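You operate a simulated robot arm through the tools that you are given. There is no shell and no other tool.

Carry out the task below with a simulated robot arm. There is one attempt and no reset: what you move stays moved.

Task
Set the gap carrier with the block that the gap ticket names.
Fine: carrier knob loose, carrier against the block, knob tight; block back where it stood. Set down upright: what you pick out. Where these are worked on the way, their far stop is far enough and under half their travel is too little: carrier knob.

It is judged by the outcome, as a careful person would: the job done as asked, and still so three seconds after it is handed in. It fails if anything else is knocked over, pushed out of place, dropped, spilled or broken.

Robot
A 7-joint arm with a two-finger parallel gripper, fixed in place. Base frame: the origin is on the floor under the middle of its stand, x ahead of it, y to its left, z up; the work surface is at about z = 0.8. Readings come in m, degrees, newtons and seconds.
With the tool pointing down near the work surface it reaches from about 0.24 to 0.68 m from the base axis. Its first joint turns from -66.0 to 66.0 degrees. Payload 2.4 kg.
Tool frame: the origin (TCP) lies between the finger pads and is the grasp point; the fingertips stand 0.03 m ahead of it; z points along the fingers, y is the line along which they close. The gripper opens to 0.094 m. The fingers are 0.028 m wide and 0.01 m thick; the gripper's body (0.05 by 0.096 m) begins 0.055 m behind the TCP.
Orientation is that of the tool frame in the base frame, as a unit quaternion [w, x, y, z]. With the fingers straight down and closing along the base's y, the tool's x points along the base's -x, its y along +y and its z along -z.

Tools
- The arm moves only by the tool drive_tool. Its argument "series" is one flat list of numbers, 7 for each row, row after row: the shift along the tool's x, y, z in m, then the turn, a rotation vector about the tool's x, y, z in degrees, then the opening, from 0 (shut) to 1 (fully open). In form: [dx, dy, dz, ax, ay, az, fingers, dx, dy, dz, ax, ay, az, fingers, ...]. A call has 1 to 20 rows; each row shifts and turns the commanded pose from where the row before left it, along the tool's axes as they then stand. Each row takes 0.2 s and may step no farther than 0.05 m and 8.6 degrees from the row before; otherwise, or with a gripper value out of range, the whole call is refused. A pose out of reach is approached as far as the arm can. The call stops where the force on the tool passes 40 N (or 10 N more than at its start, if that is more) or the arm is blocked; 0.2 s more then pass. The fingers move at their own pace (about 0.153 m/s each) and stop on an object; they squeeze with about 31 N. The grip force told is the motor's: it shows also when the fingers shut on nothing. Time passes only in rows, and 0.2 s behind the last, so rows that do not move let the fingers close. The reply holds the time, the measured pose of the TCP, the force on the tool along the base axes, the opening and the grip force, in the units named above and with some noise, with the torque about the TCP (base axes, N m) and any sound that the robot's microphone picked up.
- Cameras (640 x 400 px; columns grow to the right, rows downward): "scene" is fixed at [0.0524, 0.4653, 1.434]; the picture's right is [-0.75, -0.67, 0.00], its down [-0.45, 0.51, -0.73] and it looks along [0.49, -0.55, -0.68] (base axes); focal length 352 px, centre (320, 200). "wrist" rides on the gripper at [0.076, 0.014, -0.103] in the tool frame; the picture's right is [-0.18, 0.98, 0.00], its down [-0.75, -0.14, -0.64] and it looks along [-0.63, -0.12, 0.77] (tool axes); focal length 243 px, centre (320, 200). There is no depth. A picture from a camera that has moved, and an enlarged one, comes with that camera's place and axes in the base frame and with its lens. The place of the scene camera against the robot may be out by one fixed shift of up to 0.025 m in any direction.
- camera(camera): a new picture of that camera. It takes no simulated time.
- enlarge(camera, box): a new picture of the part [left, top, right, bottom] of that camera's present view, enlarged. It takes no simulated time.
- finish_job(): hands the job in; it is judged then, once.

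Nothing tells you positions but the pictures and the camera data. Unless the task says otherwise, let go and move clear before handing in.

The tools are called after ">>>" by a JSON object that holds its "fn" and its "kwargs". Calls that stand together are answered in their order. drive_tool: Moves the arm, as the interface text tells. Its arguments: {"type":"object","properties":{"series":{"type":"array","items":{"type":"number"}}},"required":["series"]} The other tools are called the same way: camera (camera) takes a picture; enlarge (camera, box) takes an enlarged picture of a part of a camera's view; finish_job () hands the job in.

At the start:

```text
clock: 0.0
tcp_pos: [0.4166, 0.087, 1.1332]
tool_rot: [-0.001, 0.0, 1.0, 0.001]
ft_force: [0.6, -0.4, 0.1]
torque: [0.01, -0.01, -0.04]
grip_width: 0.0939
grip_force: 0.1
```

scene: 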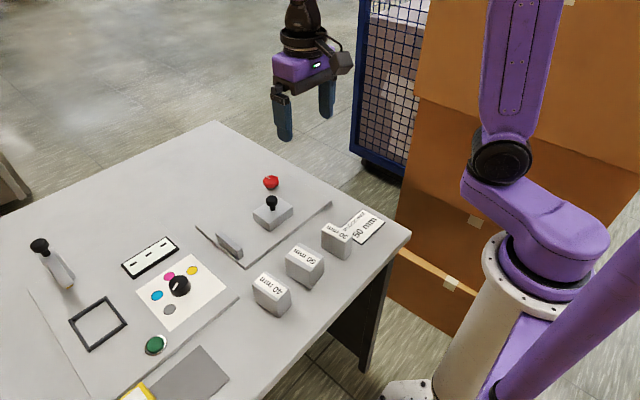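
wrist: 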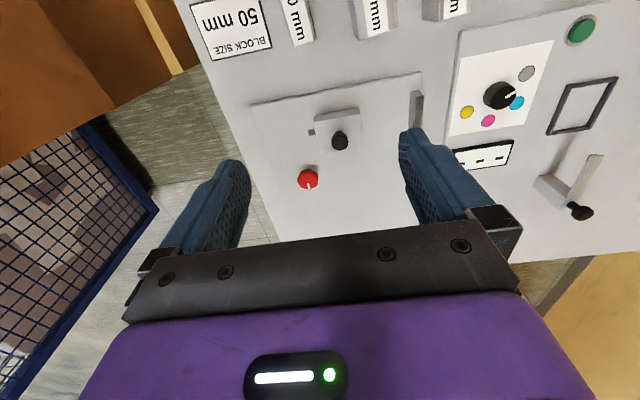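

I see a table with three labelled blocks, a card "BLOCK SIZE 50 mm", a carrier with a knob and a red knob beside it. I'll take closer looks before moving.

>>> {"fn": "enlarge", "kwargs": {"camera": "scene", "box": [190, 160, 400, 320]}}

>>> {"fn": "enlarge", "kwargs": {"camera": "wrist", "box": [180, 0, 480, 220]}}

>>> {"fn": "enlarge", "kwargs": {"camera": "scene", "box": [300, 190, 400, 270]}}

>>> {"fn": "enlarge", "kwargs": {"camera": "scene", "box": [10, 220, 240, 400]}}

```text
2.50 times, centred on (295, 240) of scene
camera zoom: at [0.0524, 0.4653, 1.434], right [-0.75, -0.67, 0.0], down [-0.45, 0.51, -0.73], along [0.49, -0.55, -0.68], focal length 879 px, centre (382, 100)
```

zoom: 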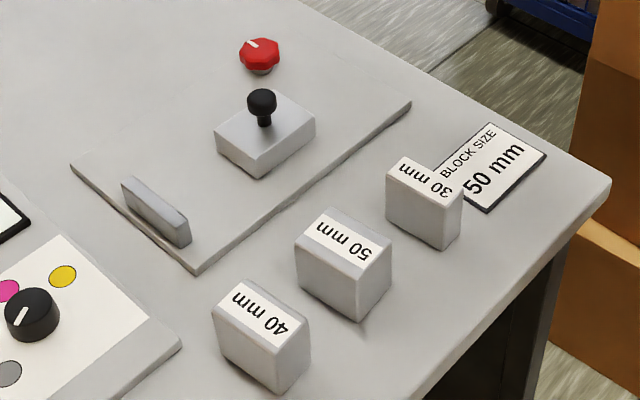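

```text
1.82 times, centred on (330, 110) of wrist
camera zoom: at [0.3402, 0.1009, 1.235], right [0.18, 0.98, 0.0], down [0.75, -0.14, 0.64], along [0.63, -0.12, -0.77], focal length 441 px, centre (302, 364)
```

zoom: 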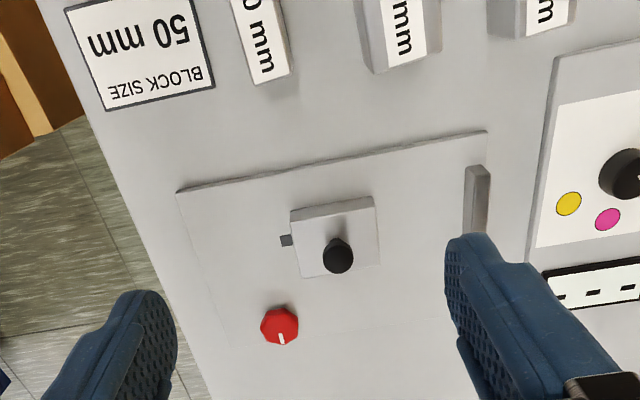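

```text
5.00 times, centred on (350, 230) of scene
camera zoom: at [0.0524, 0.4653, 1.434], right [-0.75, -0.67, 0.0], down [-0.45, 0.51, -0.73], along [0.49, -0.55, -0.68], focal length 1758 px, centre (170, 50)
```

zoom: 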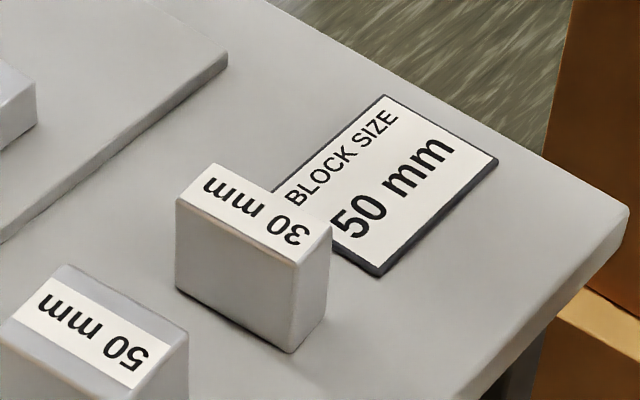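

```text
2.22 times, centred on (125, 310) of scene
camera zoom: at [0.0524, 0.4653, 1.434], right [-0.75, -0.67, 0.0], down [-0.45, 0.51, -0.73], along [0.49, -0.55, -0.68], focal length 782 px, centre (753, -44)
```

zoom: 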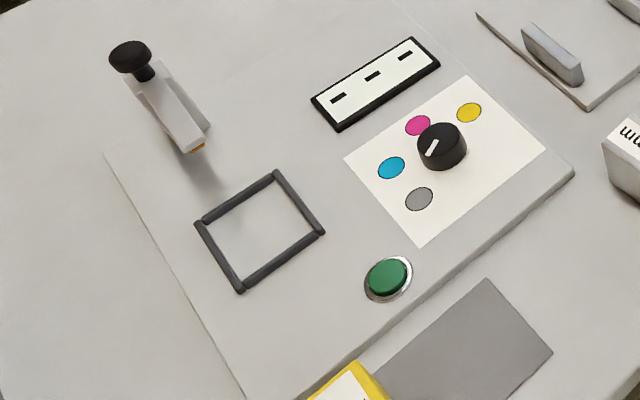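

The ticket names the 50 mm block. The middle block reads "50 mm", the carrier has a black handle, and the red pointer knob beside it looks like the carrier's lock. I'll back the arm off a little so the wrist camera gets a clear view of blocks and carrier.

>>> {"fn": "drive_tool", "kwargs": {"series": [0.04, 0, 0, 0, 0, 0, 1, 0.04, 0, 0, 0, 0, 0, 1, 0.03, 0, 0, 0, 0, 0, 1, 0, 0, 0, 0, 0, 0, 1]}}

>>> {"fn": "camera", "kwargs": {"camera": "wrist"}}

>>> {"fn": "enlarge", "kwargs": {"camera": "wrist", "box": [200, 0, 500, 190]}}

```text
clock: 1.0
tcp_pos: [0.3096, 0.0859, 1.1318]
tool_rot: [0.0, 0.0, 1.0, 0.0]
ft_force: [0.3, 0.4, 0.2]
torque: [-0.01, -0.01, 0.01]
grip_width: 0.0938
grip_force: 0.2
```

```text
taken
camera wrist: at [0.2337, 0.0993, 1.2347], right [0.18, 0.98, 0.0], down [0.75, -0.14, 0.64], along [0.63, -0.12, -0.77], focal length 243 px, centre (320, 200)
```

wrist: 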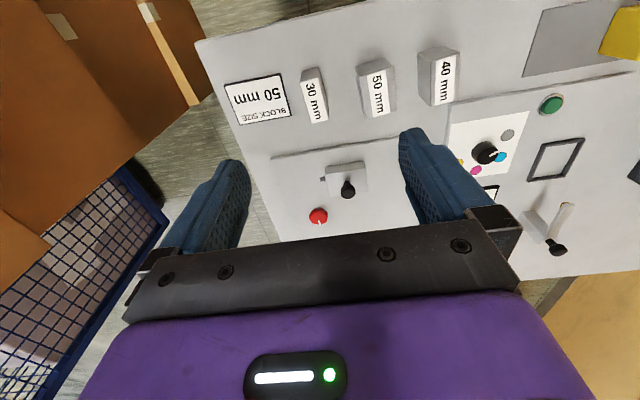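

```text
2.11 times, centred on (350, 95) of wrist
camera zoom: at [0.2337, 0.0993, 1.2347], right [0.18, 0.98, 0.0], down [0.75, -0.14, 0.64], along [0.63, -0.12, -0.77], focal length 511 px, centre (257, 421)
```

zoom: 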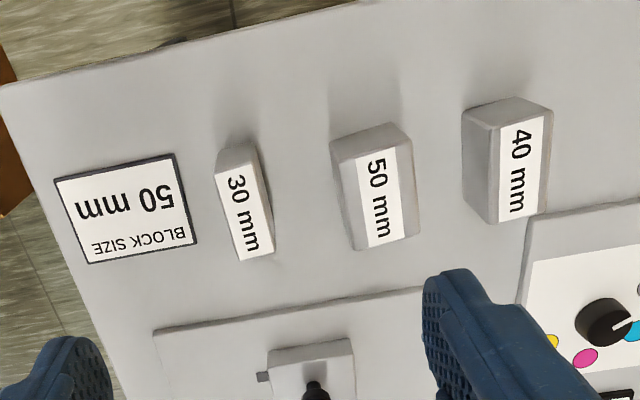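

The view shows all blocks and the ticket clearly. I'll enlarge tightly on the 50 block, the carrier and the red knob to measure their corners.

>>> {"fn": "enlarge", "kwargs": {"camera": "wrist", "box": [330, 40, 430, 130]}}

>>> {"fn": "enlarge", "kwargs": {"camera": "wrist", "box": [260, 130, 420, 240]}}

>>> {"fn": "enlarge", "kwargs": {"camera": "scene", "box": [240, 160, 340, 240]}}

>>> {"fn": "enlarge", "kwargs": {"camera": "scene", "box": [240, 220, 340, 320]}}

```text
4.44 times, centred on (380, 85) of wrist
camera zoom: at [0.2337, 0.0993, 1.2347], right [0.18, 0.98, 0.0], down [0.75, -0.14, 0.64], along [0.63, -0.12, -0.77], focal length 1078 px, centre (53, 711)
```

zoom: 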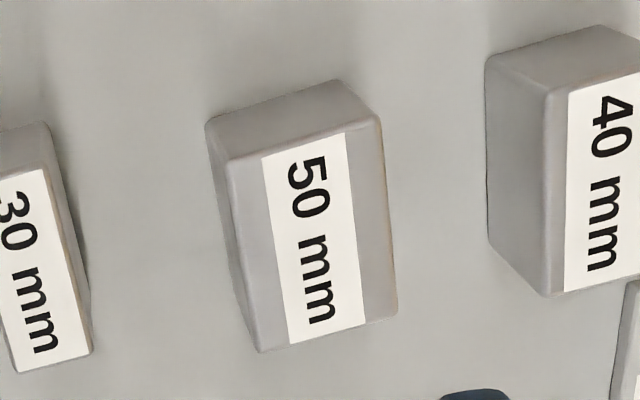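

```text
3.64 times, centred on (340, 185) of wrist
camera zoom: at [0.2337, 0.0993, 1.2347], right [0.18, 0.98, 0.0], down [0.75, -0.14, 0.64], along [0.63, -0.12, -0.77], focal length 882 px, centre (247, 254)
```

zoom: 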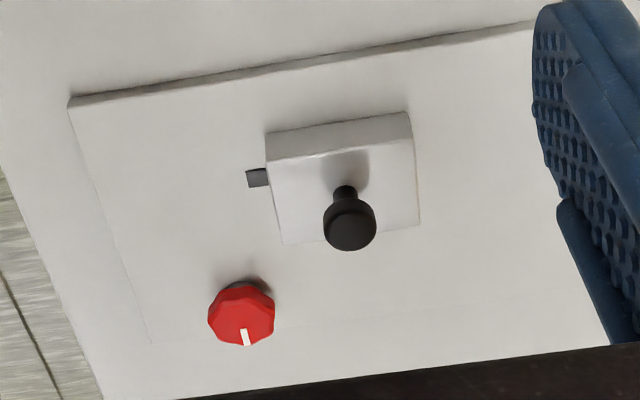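

```text
5.00 times, centred on (290, 200) of scene
camera zoom: at [0.0524, 0.4653, 1.434], right [-0.75, -0.67, 0.0], down [-0.45, 0.51, -0.73], along [0.49, -0.55, -0.68], focal length 1758 px, centre (470, 200)
```

zoom: 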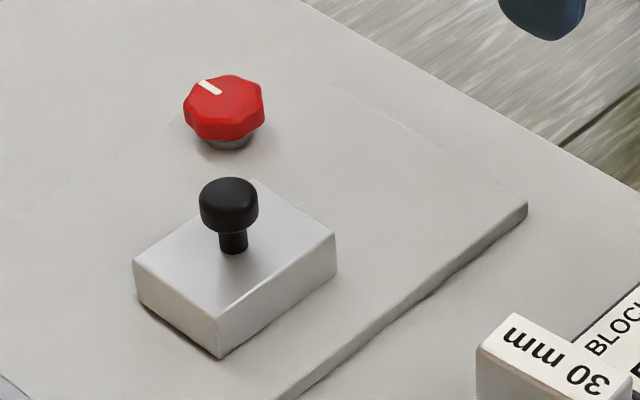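

```text
4.00 times, centred on (290, 270) of scene
camera zoom: at [0.0524, 0.4653, 1.434], right [-0.75, -0.67, 0.0], down [-0.45, 0.51, -0.73], along [0.49, -0.55, -0.68], focal length 1407 px, centre (440, -80)
```

zoom: 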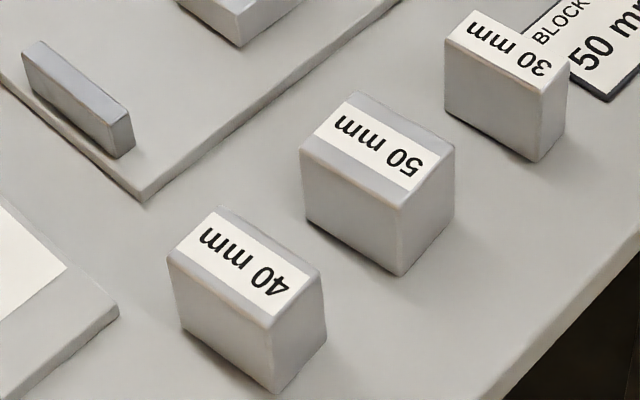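

The carrier sits around (0.53, 0.10) with its black handle on top, the red knob is around (0.612, 0.026), and the 50 block is around (0.358, 0.165), yawed a few degrees. I'll lower and shift the camera for a finer look at the carrier, stop and knob.

>>> {"fn": "drive_tool", "kwargs": {"series": [-0.02, 0.02, 0.04, 0, 0, 0, 1, -0.02, 0.02, 0.04, 0, 0, 0, 1, -0.01, 0.02, 0.03, 0, 0, 0, 1, 0, 0, 0, 0, 0, 0, 1]}}

>>> {"fn": "camera", "kwargs": {"camera": "wrist"}}

>>> {"fn": "enlarge", "kwargs": {"camera": "wrist", "box": [200, 40, 440, 240]}}

```text
clock: 2.0
tcp_pos: [0.357, 0.1458, 1.0241]
tool_rot: [0.0, 0.0, 1.0, 0.001]
ft_force: [0.0, -0.3, 0.6]
torque: [-0.01, -0.03, -0.01]
grip_width: 0.0937
grip_force: 0.1
```

```text
taken
camera wrist: at [0.2813, 0.1599, 1.1256], right [0.18, 0.98, 0.0], down [0.75, -0.14, 0.64], along [0.63, -0.12, -0.77], focal length 243 px, centre (320, 200)
```

wrist: 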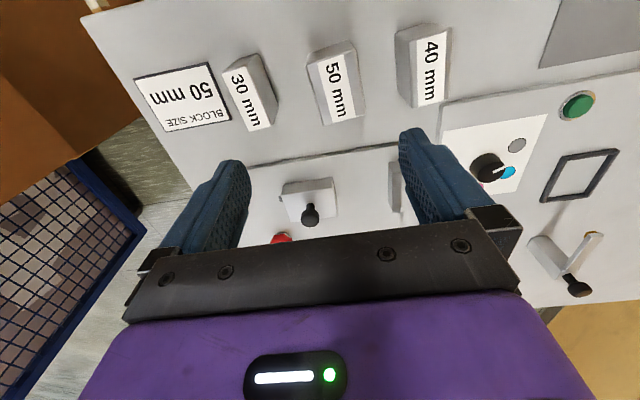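

```text
2.00 times, centred on (320, 140) of wrist
camera zoom: at [0.2813, 0.1599, 1.1256], right [0.18, 0.98, 0.0], down [0.75, -0.14, 0.64], along [0.63, -0.12, -0.77], focal length 485 px, centre (320, 320)
```

zoom: 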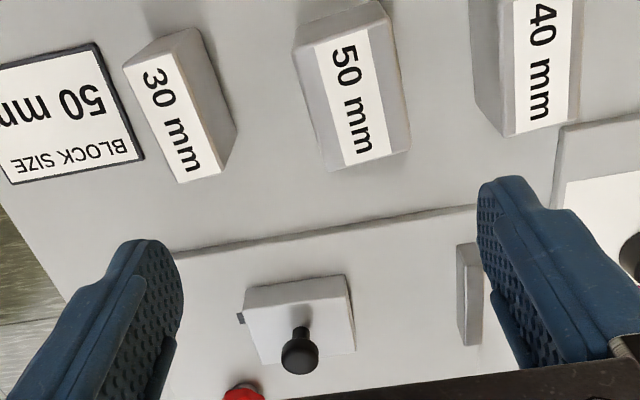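

Carrier and stop are in view together with the 50 block. I'll enlarge the block and the stop/carrier separately to triangulate.

>>> {"fn": "enlarge", "kwargs": {"camera": "wrist", "box": [290, 35, 390, 130]}}

>>> {"fn": "enlarge", "kwargs": {"camera": "wrist", "box": [260, 140, 420, 240]}}

```text
4.21 times, centred on (340, 82) of wrist
camera zoom: at [0.2813, 0.1599, 1.1256], right [0.18, 0.98, 0.0], down [0.75, -0.14, 0.64], along [0.63, -0.12, -0.77], focal length 1022 px, centre (236, 695)
```

zoom: 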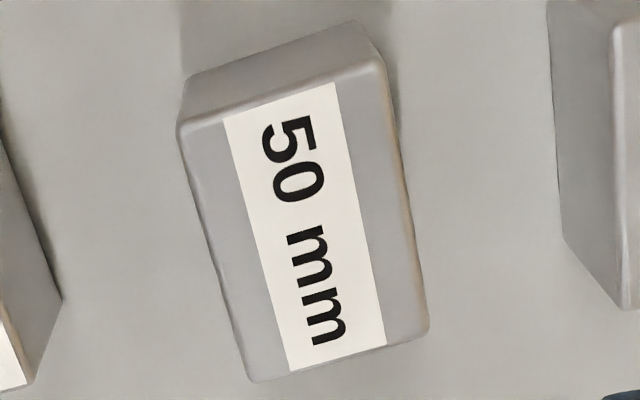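

```text
4.00 times, centred on (340, 190) of wrist
camera zoom: at [0.2813, 0.1599, 1.1256], right [0.18, 0.98, 0.0], down [0.75, -0.14, 0.64], along [0.63, -0.12, -0.77], focal length 970 px, centre (240, 240)
```

zoom: 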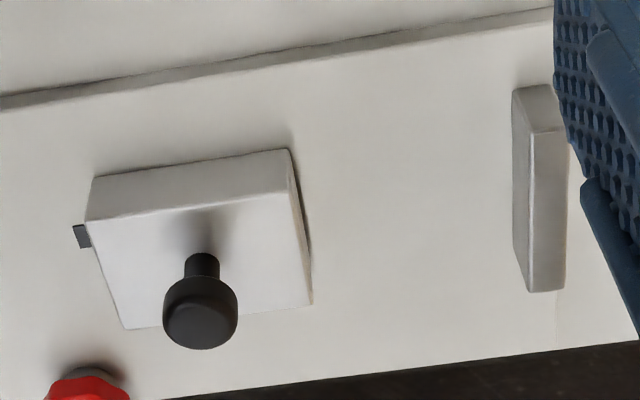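

The stop's face is at y≈0.228 and the carrier's facing edge is at y≈0.140, both centred on x≈0.531; the gap is about 88 mm now. Next I hover over the red knob to inspect it.

>>> {"fn": "drive_tool", "kwargs": {"series": [-0.032, -0.015, 0.00675, 0, 0, 0, 1, -0.032, -0.015, 0.00675, 0, 0, 0, 1, -0.032, -0.015, 0.00675, 0, 0, 0, 1, -0.032, -0.015, 0.00675, 0, 0, 0, 1, -0.032, -0.015, 0.00675, 0, 0, 0, 1, -0.032, -0.015, 0.00675, 0, 0, 0, 1, -0.032, -0.015, 0.00675, 0, 0, 0, 1, -0.031, -0.015, 0.00675, 0, 0, 0, 1, 0, 0, 0, 0, 0, 0, 1]}}

>>> {"fn": "camera", "kwargs": {"camera": "wrist"}}

>>> {"fn": "enlarge", "kwargs": {"camera": "wrist", "box": [260, 70, 380, 160]}}

>>> {"fn": "camera", "kwargs": {"camera": "scene"}}

```text
clock: 4.0
tcp_pos: [0.6129, 0.0258, 0.9676]
tool_rot: [0.0, 0.0, 1.0, 0.0]
ft_force: [0.2, -0.2, -0.2]
torque: [-0.01, 0.01, -0.01]
grip_width: 0.0938
grip_force: 0.1
```

```text
taken
camera wrist: at [0.5369, 0.0397, 1.0704], right [0.18, 0.98, 0.0], down [0.75, -0.14, 0.64], along [0.63, -0.12, -0.77], focal length 243 px, centre (320, 200)
```

wrist: 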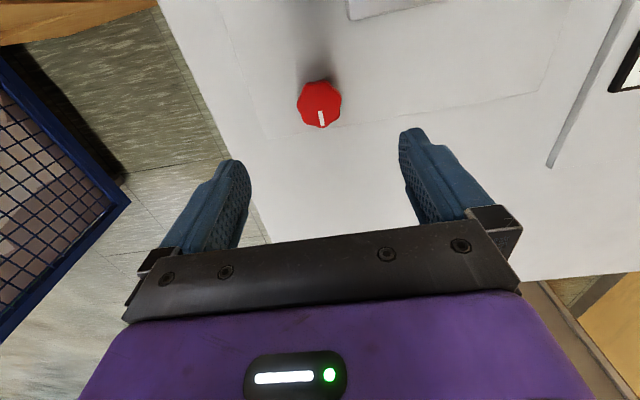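

```text
4.44 times, centred on (320, 115) of wrist
camera zoom: at [0.5369, 0.0397, 1.0704], right [0.18, 0.98, 0.0], down [0.75, -0.14, 0.64], along [0.63, -0.12, -0.77], focal length 1078 px, centre (320, 578)
```

zoom: 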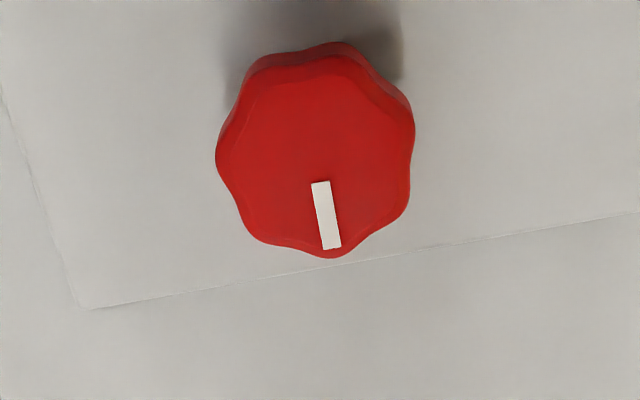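

```text
taken
```

scene: 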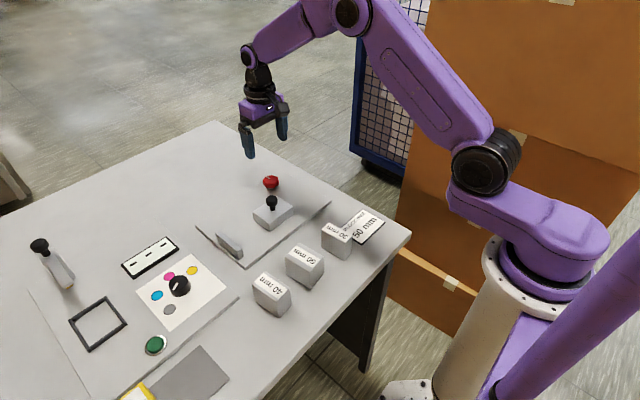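

The red knob is a 7-lobed pointer knob at about (0.614, 0.024) with its top near z 0.836 and its pointer facing +x. I'll descend around it with the fingers open, then check before closing.

>>> {"fn": "drive_tool", "kwargs": {"series": [-0.001, -0.0014, 0.03, 0, 0, 0, 0.8, 0, 0, 0.03, 0, 0, 0, 0.8, 0, 0, 0.03, 0, 0, 0, 0.8, 0, 0, 0.02, 0, 0, 0, 0.8, 0, 0, 0.01, 0, 0, 0, 0.8, 0, 0, 0, 0, 0, 0, 0.8]}}

>>> {"fn": "camera", "kwargs": {"camera": "wrist"}}

>>> {"fn": "enlarge", "kwargs": {"camera": "scene", "box": [220, 110, 340, 210]}}

```text
clock: 5.4
tcp_pos: [0.6144, 0.0263, 0.8499]
tool_rot: [0.0, -0.001, 1.0, 0.001]
ft_force: [-0.4, 0.6, 0.2]
torque: [-0.01, 0.01, 0.04]
grip_width: 0.0754
grip_force: 0.2
```

```text
taken
camera wrist: at [0.5377, 0.0402, 0.9521], right [0.18, 0.98, 0.0], down [0.75, -0.14, 0.64], along [0.63, -0.12, -0.77], focal length 243 px, centre (320, 200)
```

wrist: 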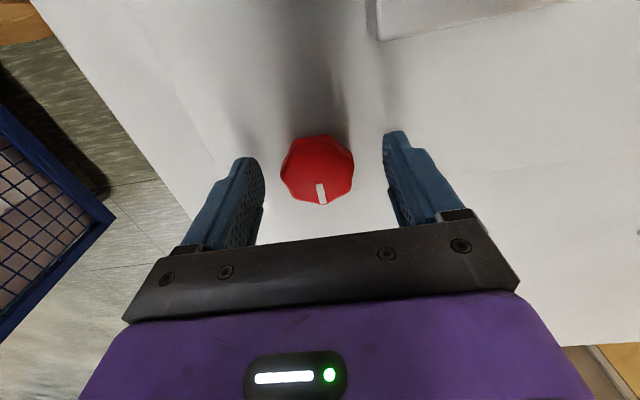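

```text
4.00 times, centred on (280, 160) of scene
camera zoom: at [0.0524, 0.4653, 1.434], right [-0.75, -0.67, 0.0], down [-0.45, 0.51, -0.73], along [0.49, -0.55, -0.68], focal length 1407 px, centre (480, 360)
```

zoom: 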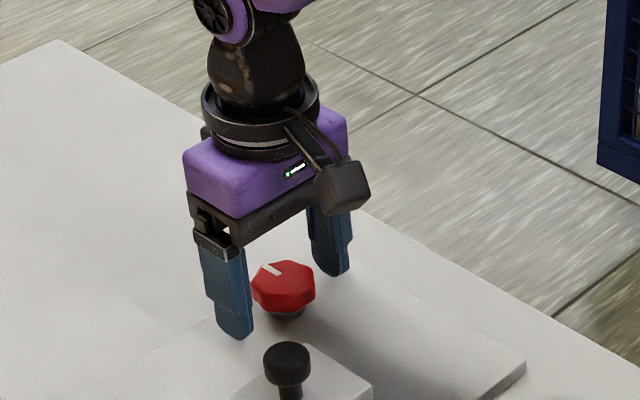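

The fingers straddle the knob, centred within about 2 mm. I'll nudge −y, close on it, and check the grip.

>>> {"fn": "drive_tool", "kwargs": {"series": [0, -0.0017, 0.003, 0, 0, 0, 0.8, 0, 0, 0, 0, 0, 0, 0.5, 0, 0, 0, 0, 0, 0, 0.3, 0, 0, 0, 0, 0, 0, 0.3, 0, 0, 0, 0, 0, 0, 0.3]}}

>>> {"fn": "camera", "kwargs": {"camera": "wrist"}}

```text
clock: 6.6
tcp_pos: [0.6132, 0.0257, 0.845]
tool_rot: [0.001, 0.0, 1.0, 0.0]
ft_force: [0.7, -1.2, 0.1]
torque: [0.18, -0.16, -0.01]
grip_width: 0.042
grip_force: 44.8
```

```text
taken
camera wrist: at [0.5372, 0.0387, 0.948], right [0.18, 0.98, 0.0], down [0.75, -0.14, 0.64], along [0.63, -0.12, -0.77], focal length 243 px, centre (320, 200)
```

wrist: 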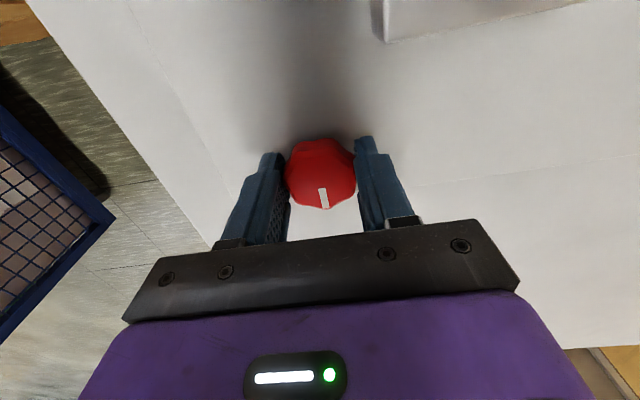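

The knob is held at 42 mm. I'll turn it a little counter-clockwise (seen from above, the usual loosening way) and watch the torque.

>>> {"fn": "drive_tool", "kwargs": {"series": [0, 0, 0, 0, 0, -4, 0.3, 0, 0, 0, 0, 0, -4, 0.3, 0, 0, 0, 0, 0, -4, 0.3, 0, 0, 0, 0, 0, -4, 0.3]}}

>>> {"fn": "camera", "kwargs": {"camera": "wrist"}}

>>> {"fn": "enlarge", "kwargs": {"camera": "scene", "box": [220, 110, 340, 210]}}

```text
clock: 7.6
tcp_pos: [0.6127, 0.0251, 0.8452]
tool_rot: [0.002, -0.141, 0.99, 0.001]
ft_force: [10.2, 2.8, 3.2]
torque: [0.1, 1.16, 0.02]
grip_width: 0.042
grip_force: 45.2
```

```text
taken
camera wrist: at [0.536, 0.0163, 0.9478], right [-0.1, 1.0, 0.0], down [0.76, 0.07, 0.64], along [0.64, 0.06, -0.76], focal length 243 px, centre (320, 200)
```

wrist: 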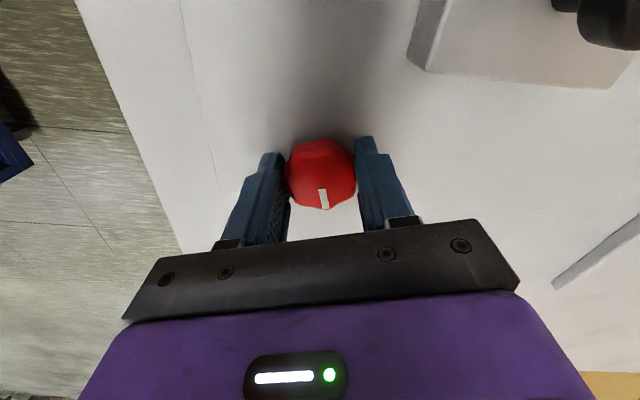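

```text
4.00 times, centred on (280, 160) of scene
camera zoom: at [0.0526, 0.4654, 1.434], right [-0.75, -0.67, 0.0], down [-0.45, 0.51, -0.73], along [0.49, -0.55, -0.68], focal length 1407 px, centre (480, 360)
```

zoom: 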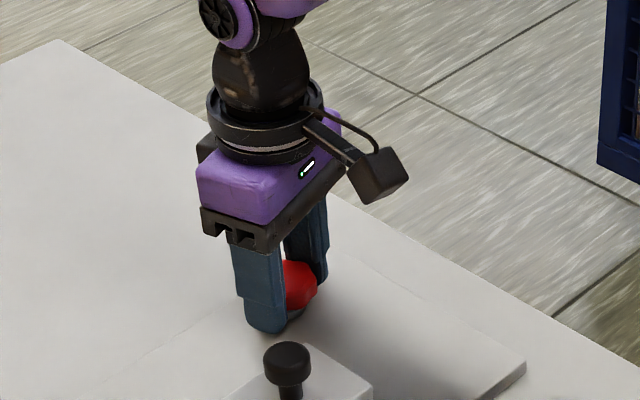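

The knob follows the gripper with hardly any turning resistance. I'll shift 1 mm toward +x to ease the side force and keep turning counter-clockwise.

>>> {"fn": "drive_tool", "kwargs": {"series": [-0.001, 0, 0, 0, 0, -6, 0.3, 0, 0, 0, 0, 0, -6, 0.3, 0, 0, 0, 0, 0, -6, 0.3, 0, 0, 0, 0, 0, -6, 0.3, 0, 0, 0, 0, 0, -6, 0.3]}}

>>> {"fn": "camera", "kwargs": {"camera": "wrist"}}

```text
clock: 8.8
tcp_pos: [0.6126, 0.0236, 0.8464]
tool_rot: [0.0, -0.391, 0.92, 0.0]
ft_force: [7.7, -4.3, 1.0]
torque: [0.77, -0.81, -0.02]
grip_width: 0.0419
grip_force: 45.3
```

```text
taken
camera wrist: at [0.5507, -0.0219, 0.948], right [-0.58, 0.81, 0.0], down [0.62, 0.45, 0.64], along [0.52, 0.37, -0.77], focal length 243 px, centre (320, 200)
```

wrist: 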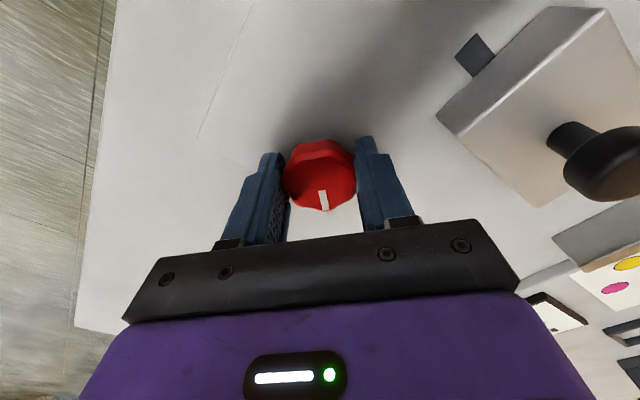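

It keeps turning freely, 46° so far, still no stop. I continue counter-clockwise.

>>> {"fn": "drive_tool", "kwargs": {"series": [-0.0005, 0, 0, 0, 0, -7, 0.3, 0, 0, 0, 0, 0, -7, 0.3, 0, 0, 0, 0, 0, -7, 0.3, 0, 0, 0, 0, 0, -7, 0.3, 0, 0, 0, 0, 0, -7, 0.3, 0, 0, 0, 0, 0, -7, 0.3]}}

>>> {"fn": "camera", "kwargs": {"camera": "wrist"}}

```text
clock: 10.2
tcp_pos: [0.614, 0.023, 0.8458]
tool_rot: [0.002, -0.695, 0.719, -0.003]
ft_force: [18.7, -13.9, 2.3]
torque: [0.99, 0.32, -0.04]
grip_width: 0.042
grip_force: 45.4
```

```text
taken
camera wrist: at [0.5979, -0.0532, 0.9481], right [-0.98, 0.22, 0.0], down [0.16, 0.75, 0.64], along [0.14, 0.63, -0.77], focal length 243 px, centre (320, 200)
```

wrist: 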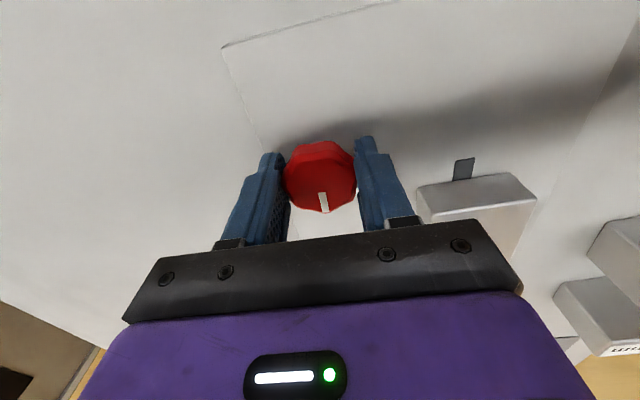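

Now 88° turned, with some side force from slight off-centre. I'll ease toward the force direction (+x, −y) and continue.

>>> {"fn": "drive_tool", "kwargs": {"series": [0.001, -0.0015, 0, 0, 0, 0, 0.3, 0, 0, 0, 0, 0, -6, 0.3, 0, 0, 0, 0, 0, -6, 0.3, 0, 0, 0, 0, 0, -6, 0.3]}}

>>> {"fn": "camera", "kwargs": {"camera": "wrist"}}

```text
clock: 11.2
tcp_pos: [0.6155, 0.0238, 0.8452]
tool_rot: [0.0, 0.799, -0.602, 0.001]
ft_force: [12.2, -12.3, 17.6]
torque: [0.0, 0.73, -0.01]
grip_width: 0.0419
grip_force: 44.8
```

```text
taken
camera wrist: at [0.6231, -0.0546, 0.9482], right [-1.0, -0.1, 0.0], down [-0.07, 0.76, 0.64], along [-0.06, 0.64, -0.77], focal length 243 px, centre (320, 200)
```

wrist: 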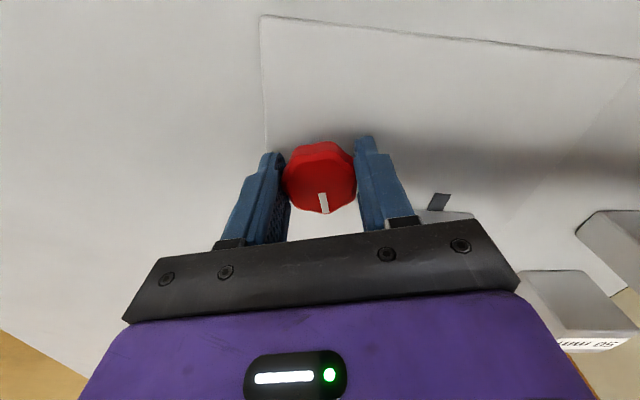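

106° turned with no stop yet; a sideways and vertical load has built up. I'll open to relieve it, look, and re-centre before continuing.

>>> {"fn": "drive_tool", "kwargs": {"series": [0, 0, 0, 0, 0, 0, 0.7, 0, 0, 0, 0, 0, 0, 0.7, 0, 0, 0, 0, 0, 0, 0.7]}}

>>> {"fn": "camera", "kwargs": {"camera": "wrist"}}

>>> {"fn": "enlarge", "kwargs": {"camera": "wrist", "box": [250, 110, 390, 230]}}

>>> {"fn": "enlarge", "kwargs": {"camera": "scene", "box": [220, 110, 340, 210]}}

```text
clock: 12.0
tcp_pos: [0.6146, 0.0249, 0.8439]
tool_rot: [0.0, 0.799, -0.601, 0.0]
ft_force: [0.6, 0.1, -0.5]
torque: [-0.01, -0.03, 0.01]
grip_width: 0.0659
grip_force: 0.0
```

```text
taken
camera wrist: at [0.6224, -0.0534, 0.9469], right [-1.0, -0.09, 0.0], down [-0.07, 0.76, 0.64], along [-0.06, 0.64, -0.77], focal length 243 px, centre (320, 200)
```

wrist: 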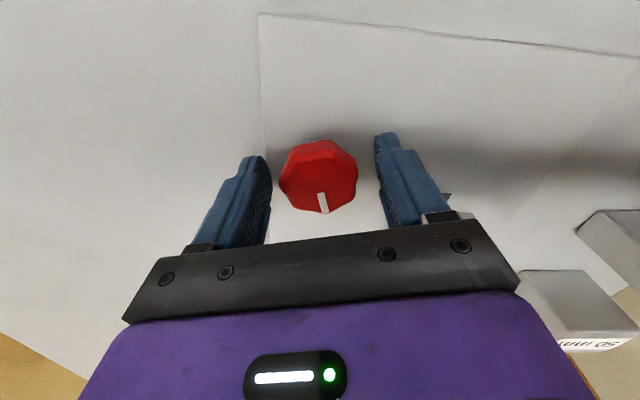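

```text
3.33 times, centred on (320, 170) of wrist
camera zoom: at [0.6224, -0.0534, 0.9469], right [-1.0, -0.09, 0.0], down [-0.07, 0.76, 0.64], along [-0.06, 0.64, -0.77], focal length 809 px, centre (320, 300)
```

zoom: 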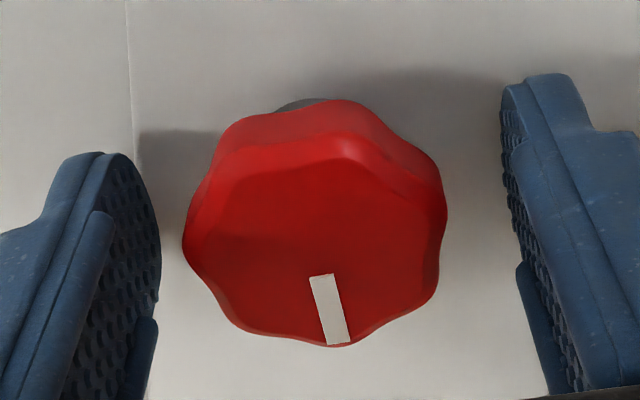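

```text
4.00 times, centred on (280, 160) of scene
camera zoom: at [0.0524, 0.4653, 1.434], right [-0.75, -0.67, 0.0], down [-0.45, 0.51, -0.73], along [0.49, -0.55, -0.68], focal length 1407 px, centre (480, 360)
```

zoom: 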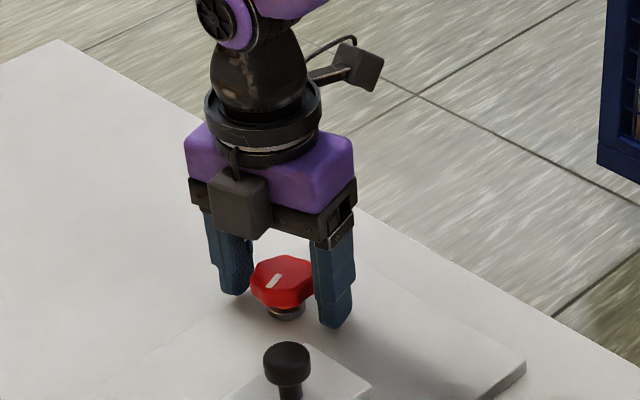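

The knob has risen a little as it unscrewed, which confirms counter-clockwise is loosening. I'll regrip slightly higher and centred, and continue turning with a slight lift.

>>> {"fn": "drive_tool", "kwargs": {"series": [0, -0.001, -0.002, 0, 0, 0, 0.7, 0, 0, 0, 0, 0, 0, 0.3, 0, 0, 0, 0, 0, 0, 0.3, 0, 0, -0.0002, 0, 0, -6, 0.3, 0, 0, -0.0002, 0, 0, -6, 0.3, 0, 0, -0.0002, 0, 0, -6, 0.3, 0, 0, -0.0002, 0, 0, -6, 0.3]}}

>>> {"fn": "camera", "kwargs": {"camera": "wrist"}}

```text
clock: 13.6
tcp_pos: [0.616, 0.0246, 0.8473]
tool_rot: [0.001, 0.907, -0.421, 0.0]
ft_force: [-4.6, -1.7, -9.2]
torque: [-0.05, -0.86, -0.04]
grip_width: 0.0422
grip_force: 44.7
```

```text
taken
camera wrist: at [0.6541, -0.0436, 0.9497], right [-0.87, -0.49, 0.0], down [-0.38, 0.67, 0.64], along [-0.32, 0.56, -0.77], focal length 243 px, centre (320, 200)
```

wrist: 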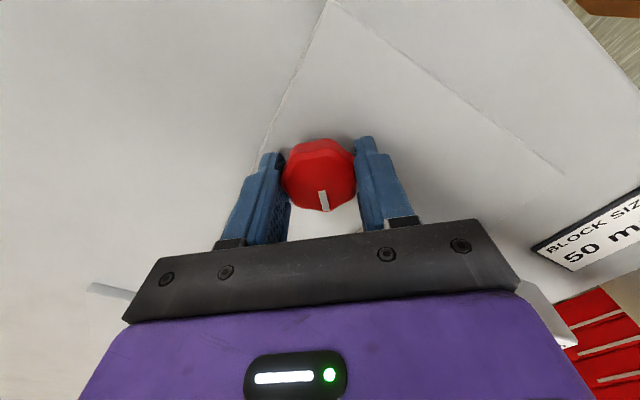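

130° now, moving freely. I continue to turn until it stops.

>>> {"fn": "drive_tool", "kwargs": {"series": [0, 0, 0, 0, 0, -6, 0.3, 0, 0, 0, 0, 0, -6, 0.3, 0, 0, 0, 0, 0, -6, 0.3, 0, 0, 0, 0, 0, -6, 0.3]}}

>>> {"fn": "camera", "kwargs": {"camera": "wrist"}}

```text
clock: 14.6
tcp_pos: [0.6158, 0.0254, 0.848]
tool_rot: [0.0, 0.975, -0.224, 0.0]
ft_force: [-0.7, 0.8, -11.0]
torque: [-0.06, 0.07, -0.44]
grip_width: 0.0415
grip_force: 45.2
```

```text
taken
camera wrist: at [0.6786, -0.0221, 0.9507], right [-0.59, -0.8, 0.0], down [-0.62, 0.46, 0.64], along [-0.52, 0.38, -0.77], focal length 243 px, centre (320, 200)
```

wrist: 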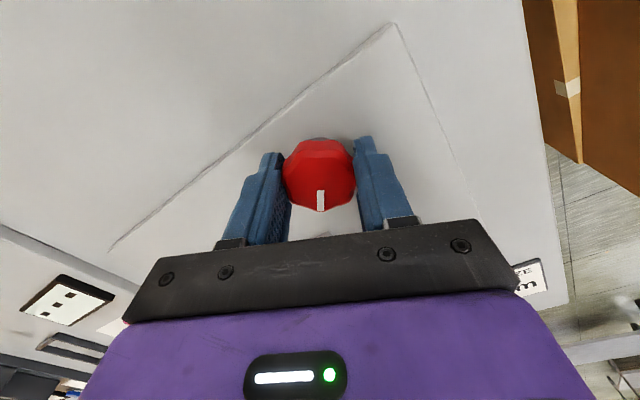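

The turning torque jumped to −0.44 N·m and the pointer slipped slightly: the knob is at its loose stop after roughly 150°. I'll let go, lift clear and look.

>>> {"fn": "drive_tool", "kwargs": {"series": [0, 0, 0, 0, 0, 0, 0.7, 0, 0, 0, 0, 0, 0, 0.7, 0, 0, -0.02, 0, 0, 0, 0.7, 0, 0, -0.04, 0, 0, 0, 0.7, 0, 0, -0.04, 0, 0, 0, 0.7, 0, 0, 0, 0, 0, 0, 0.7]}}

>>> {"fn": "camera", "kwargs": {"camera": "wrist"}}

>>> {"fn": "enlarge", "kwargs": {"camera": "scene", "box": [240, 160, 340, 240]}}

```text
clock: 16.0
tcp_pos: [0.6141, 0.0254, 0.95]
tool_rot: [0.0, 0.975, -0.224, 0.0]
ft_force: [0.5, 0.8, 0.7]
torque: [-0.03, -0.01, -0.02]
grip_width: 0.066
grip_force: 0.0
```

```text
taken
camera wrist: at [0.677, -0.0208, 1.0529], right [-0.6, -0.8, 0.0], down [-0.61, 0.46, 0.64], along [-0.52, 0.38, -0.77], focal length 243 px, centre (320, 200)
```

wrist: 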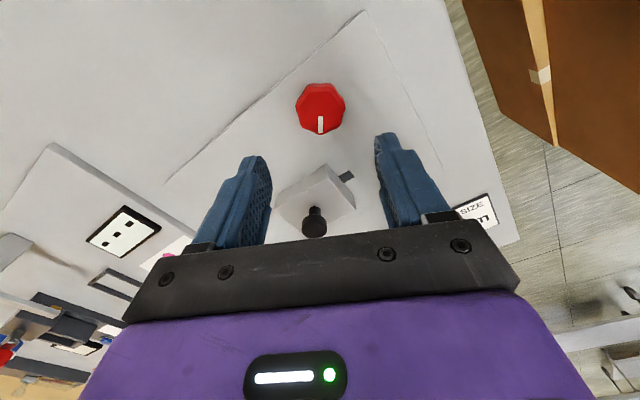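

```text
5.00 times, centred on (290, 200) of scene
camera zoom: at [0.0524, 0.4653, 1.434], right [-0.75, -0.67, 0.0], down [-0.45, 0.51, -0.73], along [0.49, -0.55, -0.68], focal length 1758 px, centre (470, 200)
```

zoom: 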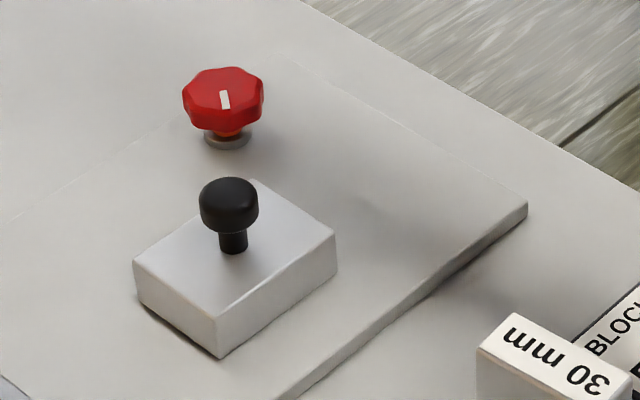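

The knob now stands proud with an orange ring showing, so it's loose. Next I turn the gripper to close along the 50 block's long side and hover above the block.

>>> {"fn": "drive_tool", "kwargs": {"series": [0, 0, -0.01, 0, 0, 8.4, 1, 0, 0, 0, 0, 0, 8.4, 1, 0, 0, 0, 0, 0, 8.4, 1, 0, 0, 0, 0, 0, 8.4, 1, 0, 0, 0, 0, 0, 8.4, 1, 0, 0, 0, 0, 0, 8.4, 1, 0, 0, 0, 0, 0, 8.5, 1, -0.0203, 0.0302, -0.0015, 0, 0, 0, 1, -0.0203, 0.0302, -0.0015, 0, 0, 0, 1, -0.0203, 0.0302, -0.0015, 0, 0, 0, 1, -0.0203, 0.0302, -0.0015, 0, 0, 0, 1, -0.0203, 0.0302, -0.0015, 0, 0, 0, 1, -0.0203, 0.0302, -0.0015, 0, 0, 0, 1, -0.0203, 0.0302, -0.0015, 0, 0, 0, 1, -0.0203, 0.0302, -0.0015, 0, 0, 0, 1, 0, 0, 0, 0, 0, 0, 1]}}

>>> {"fn": "camera", "kwargs": {"camera": "wrist"}}

>>> {"fn": "camera", "kwargs": {"camera": "scene"}}

```text
clock: 19.4
tcp_pos: [0.3604, 0.1652, 0.9703]
tool_rot: [-0.001, 0.738, -0.675, -0.001]
ft_force: [0.9, 0.0, 1.1]
torque: [0.01, 0.01, 0.01]
grip_width: 0.0941
grip_force: 0.1
```

```text
taken
camera wrist: at [0.3525, 0.0883, 1.0728], right [-1.0, 0.1, 0.0], down [0.07, 0.76, 0.64], along [0.06, 0.64, -0.77], focal length 243 px, centre (320, 200)
```

wrist: 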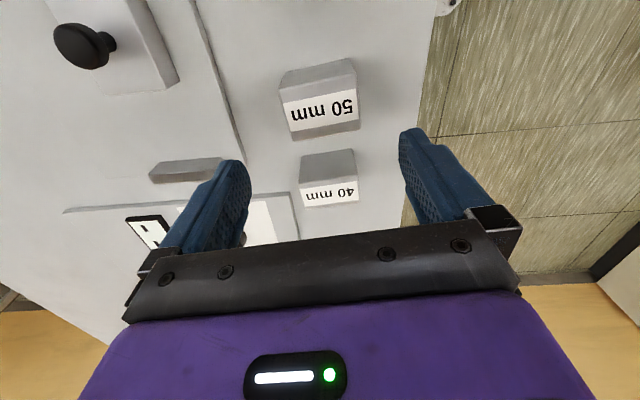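

```text
taken
```

scene: 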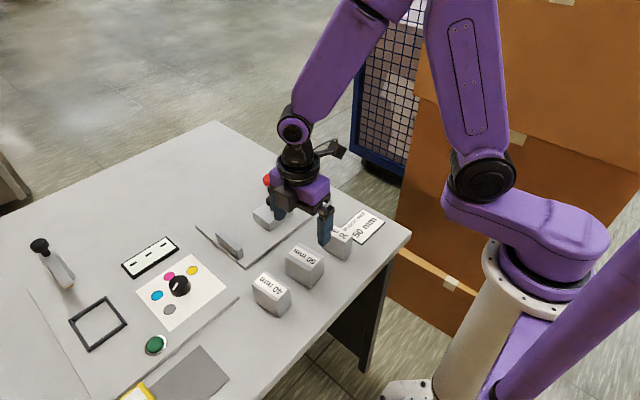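

The gripper hovers above the 50 block with the camera on its −y side. I'll enlarge the block to refine its centre and yaw.

>>> {"fn": "enlarge", "kwargs": {"camera": "wrist", "box": [270, 50, 370, 150]}}

>>> {"fn": "enlarge", "kwargs": {"camera": "scene", "box": [240, 180, 360, 320]}}

```text
4.00 times, centred on (320, 100) of wrist
camera zoom: at [0.3525, 0.0883, 1.0728], right [-1.0, 0.1, 0.0], down [0.07, 0.76, 0.64], along [0.06, 0.64, -0.77], focal length 970 px, centre (320, 600)
```

zoom: 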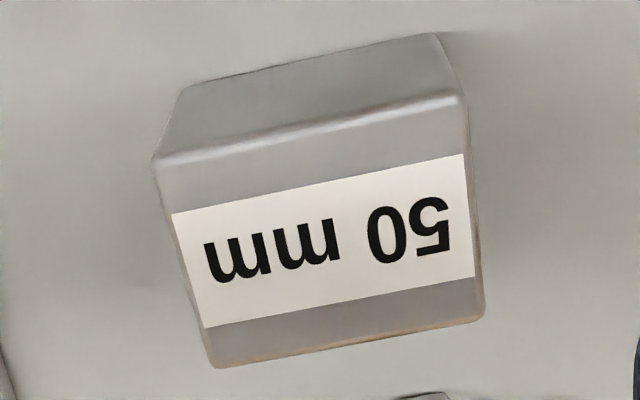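

```text
2.86 times, centred on (300, 250) of scene
camera zoom: at [0.0524, 0.4653, 1.434], right [-0.75, -0.67, 0.0], down [-0.45, 0.51, -0.73], along [0.49, -0.55, -0.68], focal length 1005 px, centre (377, 57)
```

zoom: 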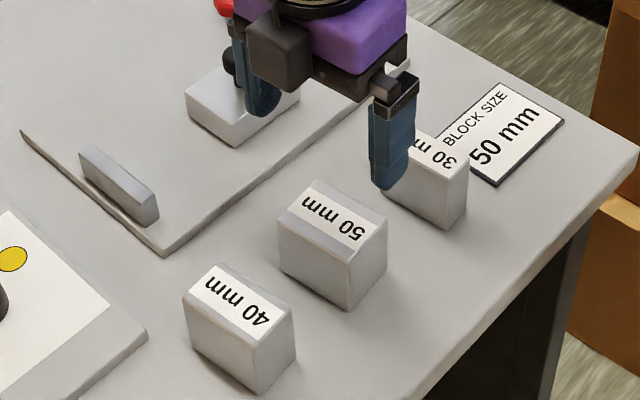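

The block centre comes out at (0.358, 0.165), top z≈0.86, yaw ≈5.5°, consistent across three views. I'll correct 2.4 mm in x and descend around its two ends.

>>> {"fn": "drive_tool", "kwargs": {"series": [0, 0.0024, 0.02, 0, 0, -0.4, 1, 0, 0, 0.03, 0, 0, 0, 1, 0, 0, 0.03, 0, 0, 0, 1, 0, 0, 0.03, 0, 0, 0, 1, 0, 0, 0.018, 0, 0, 0, 1, 0, 0, 0, 0, 0, 0, 1]}}

>>> {"fn": "camera", "kwargs": {"camera": "wrist"}}

>>> {"fn": "enlarge", "kwargs": {"camera": "scene", "box": [240, 180, 360, 320]}}

```text
clock: 20.8
tcp_pos: [0.3596, 0.1631, 0.8427]
tool_rot: [0.0, 0.74, -0.673, 0.0]
ft_force: [0.2, -0.5, 0.1]
torque: [0.01, 0.0, -0.02]
grip_width: 0.0942
grip_force: 0.0
```

```text
taken
camera wrist: at [0.3522, 0.0857, 0.9451], right [-1.0, 0.09, 0.0], down [0.07, 0.76, 0.64], along [0.06, 0.64, -0.77], focal length 243 px, centre (320, 200)
```

wrist: 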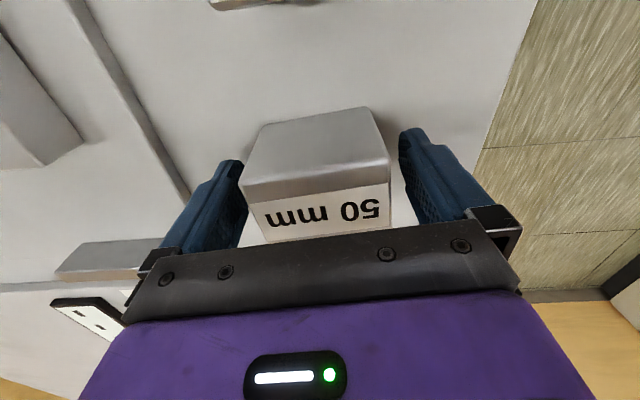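

```text
2.86 times, centred on (300, 250) of scene
camera zoom: at [0.0524, 0.4653, 1.434], right [-0.75, -0.67, 0.0], down [-0.45, 0.51, -0.73], along [0.49, -0.55, -0.68], focal length 1005 px, centre (377, 57)
```

zoom: 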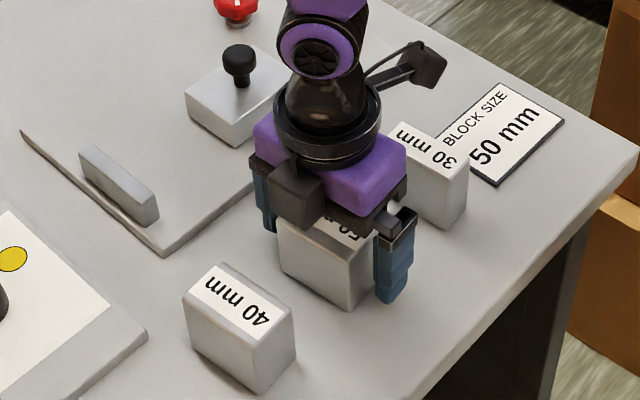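

The fingers straddle the block. I'll zoom in to check centring before closing.

>>> {"fn": "enlarge", "kwargs": {"camera": "wrist", "box": [220, 90, 430, 230]}}

```text
2.86 times, centred on (325, 160) of wrist
camera zoom: at [0.3522, 0.0857, 0.9451], right [-1.0, 0.09, 0.0], down [0.07, 0.76, 0.64], along [0.06, 0.64, -0.77], focal length 693 px, centre (306, 314)
```

zoom: 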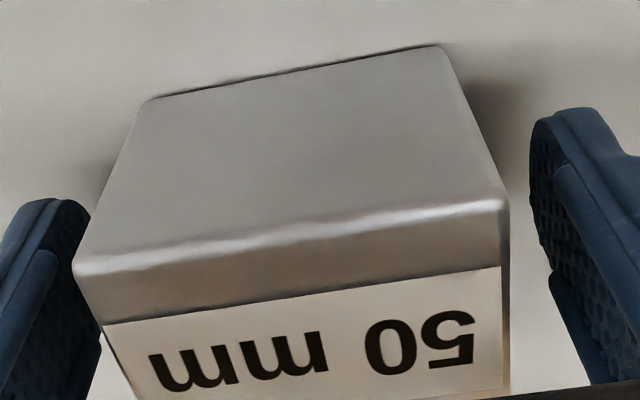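

The block lies about 1 mm off-centre in closing direction; good. I'll nudge 2 mm toward +y and close on the block.

>>> {"fn": "drive_tool", "kwargs": {"series": [-0.002, 0.0005, 0.002, 0, 0, 0, 1, 0, 0, 0, 0, 0, 0, 0.8, 0, 0, 0, 0, 0, 0, 0.6, 0, 0, 0, 0, 0, 0, 0.6, 0, 0, 0, 0, 0, 0, 0.6]}}

>>> {"fn": "enlarge", "kwargs": {"camera": "wrist", "box": [220, 90, 430, 230]}}

```text
clock: 22.0
tcp_pos: [0.3572, 0.1666, 0.8385]
tool_rot: [0.001, 0.74, -0.672, -0.001]
ft_force: [-0.7, -0.7, -0.3]
torque: [-0.04, 0.01, 0.02]
grip_width: 0.0702
grip_force: 31.2
```

```text
2.86 times, centred on (325, 160) of wrist
camera zoom: at [0.3515, 0.0882, 0.942], right [-1.0, 0.09, 0.0], down [0.07, 0.76, 0.64], along [0.06, 0.64, -0.77], focal length 693 px, centre (306, 314)
```

zoom: 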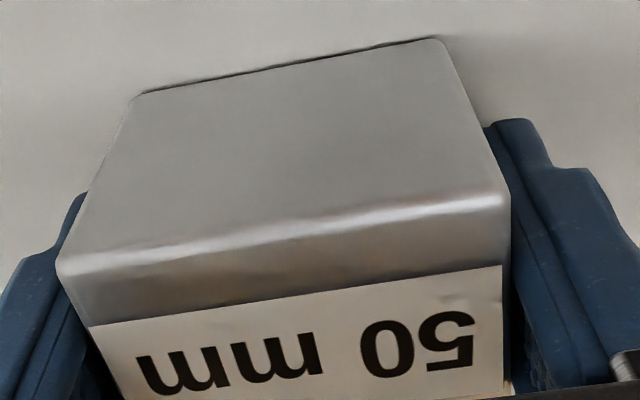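

The block is gripped (70 mm long side). I'll lift it straight up first and check it holds.

>>> {"fn": "drive_tool", "kwargs": {"series": [0, 0, -0.01, 0, 0, 0, 0.6, 0, 0, -0.02, 0, 0, 0, 0.6, 0, 0, -0.03, 0, 0, 0, 0.6, 0, 0, -0.03, 0, 0, 0, 0.6, 0, 0, 0, 0, 0, 0, 0.6]}}

>>> {"fn": "camera", "kwargs": {"camera": "wrist"}}

>>> {"fn": "camera", "kwargs": {"camera": "scene"}}

```text
clock: 23.2
tcp_pos: [0.3569, 0.163, 0.9295]
tool_rot: [0.0, 0.74, -0.672, 0.001]
ft_force: [-0.7, -0.6, -2.1]
torque: [0.01, 0.0, 0.0]
grip_width: 0.07
grip_force: 31.6
```

```text
taken
camera wrist: at [0.3505, 0.0849, 1.0318], right [-1.0, 0.09, 0.0], down [0.07, 0.76, 0.64], along [0.06, 0.64, -0.77], focal length 243 px, centre (320, 200)
```

wrist: 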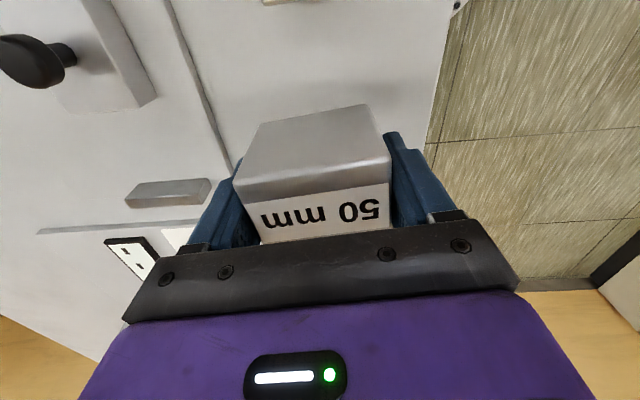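

```text
taken
```

scene: 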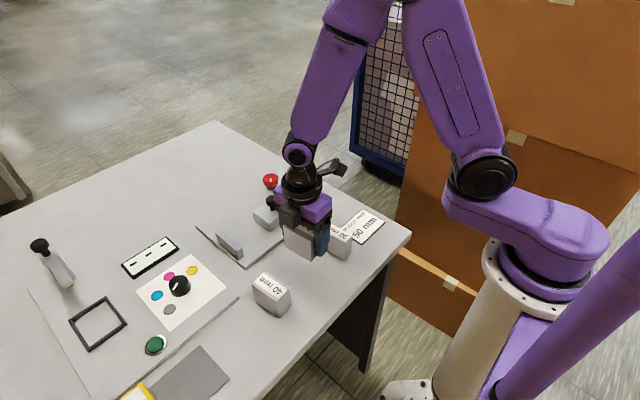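

Block is held securely. Now I rotate to align with the plate and carry it over the gap.

>>> {"fn": "drive_tool", "kwargs": {"series": [0, 0, 0, 0, 0, 5.4, 0.6, -0.007, -0.0345, 0, 0, 0, 0, 0.6, -0.007, -0.0345, 0, 0, 0, 0, 0.6, -0.007, -0.0345, 0, 0, 0, 0, 0.6, -0.007, -0.0345, 0, 0, 0, 0, 0.6, -0.006, -0.0345, 0, 0, 0, 0, 0.6, 0, 0, 0, 0, 0, 0, 0.6, 0, 0, 0, 0, 0, 0, 0.6]}}

>>> {"fn": "camera", "kwargs": {"camera": "wrist"}}

>>> {"fn": "enlarge", "kwargs": {"camera": "scene", "box": [190, 140, 350, 280]}}

```text
clock: 25.0
tcp_pos: [0.5315, 0.2003, 0.9267]
tool_rot: [0.0, 0.708, -0.707, 0.0]
ft_force: [-0.3, 0.5, -2.3]
torque: [-0.03, 0.01, 0.0]
grip_width: 0.0701
grip_force: 31.3
```

```text
taken
camera wrist: at [0.5173, 0.1228, 1.0298], right [-0.98, 0.18, 0.0], down [0.14, 0.75, 0.64], along [0.12, 0.63, -0.77], focal length 243 px, centre (320, 200)
```

wrist: 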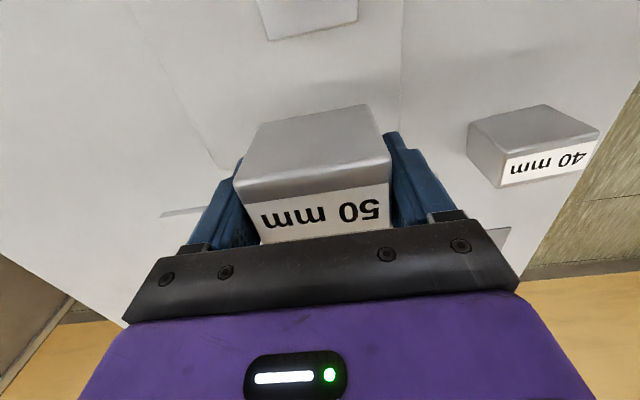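

```text
2.86 times, centred on (270, 210) of scene
camera zoom: at [0.0525, 0.4653, 1.434], right [-0.75, -0.67, 0.0], down [-0.45, 0.51, -0.73], along [0.49, -0.55, -0.68], focal length 1005 px, centre (463, 171)
```

zoom: 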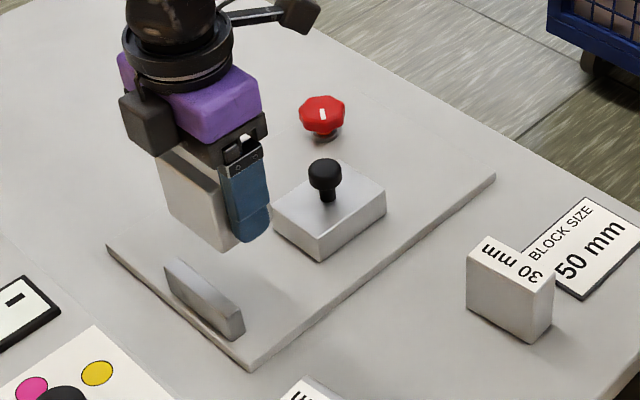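

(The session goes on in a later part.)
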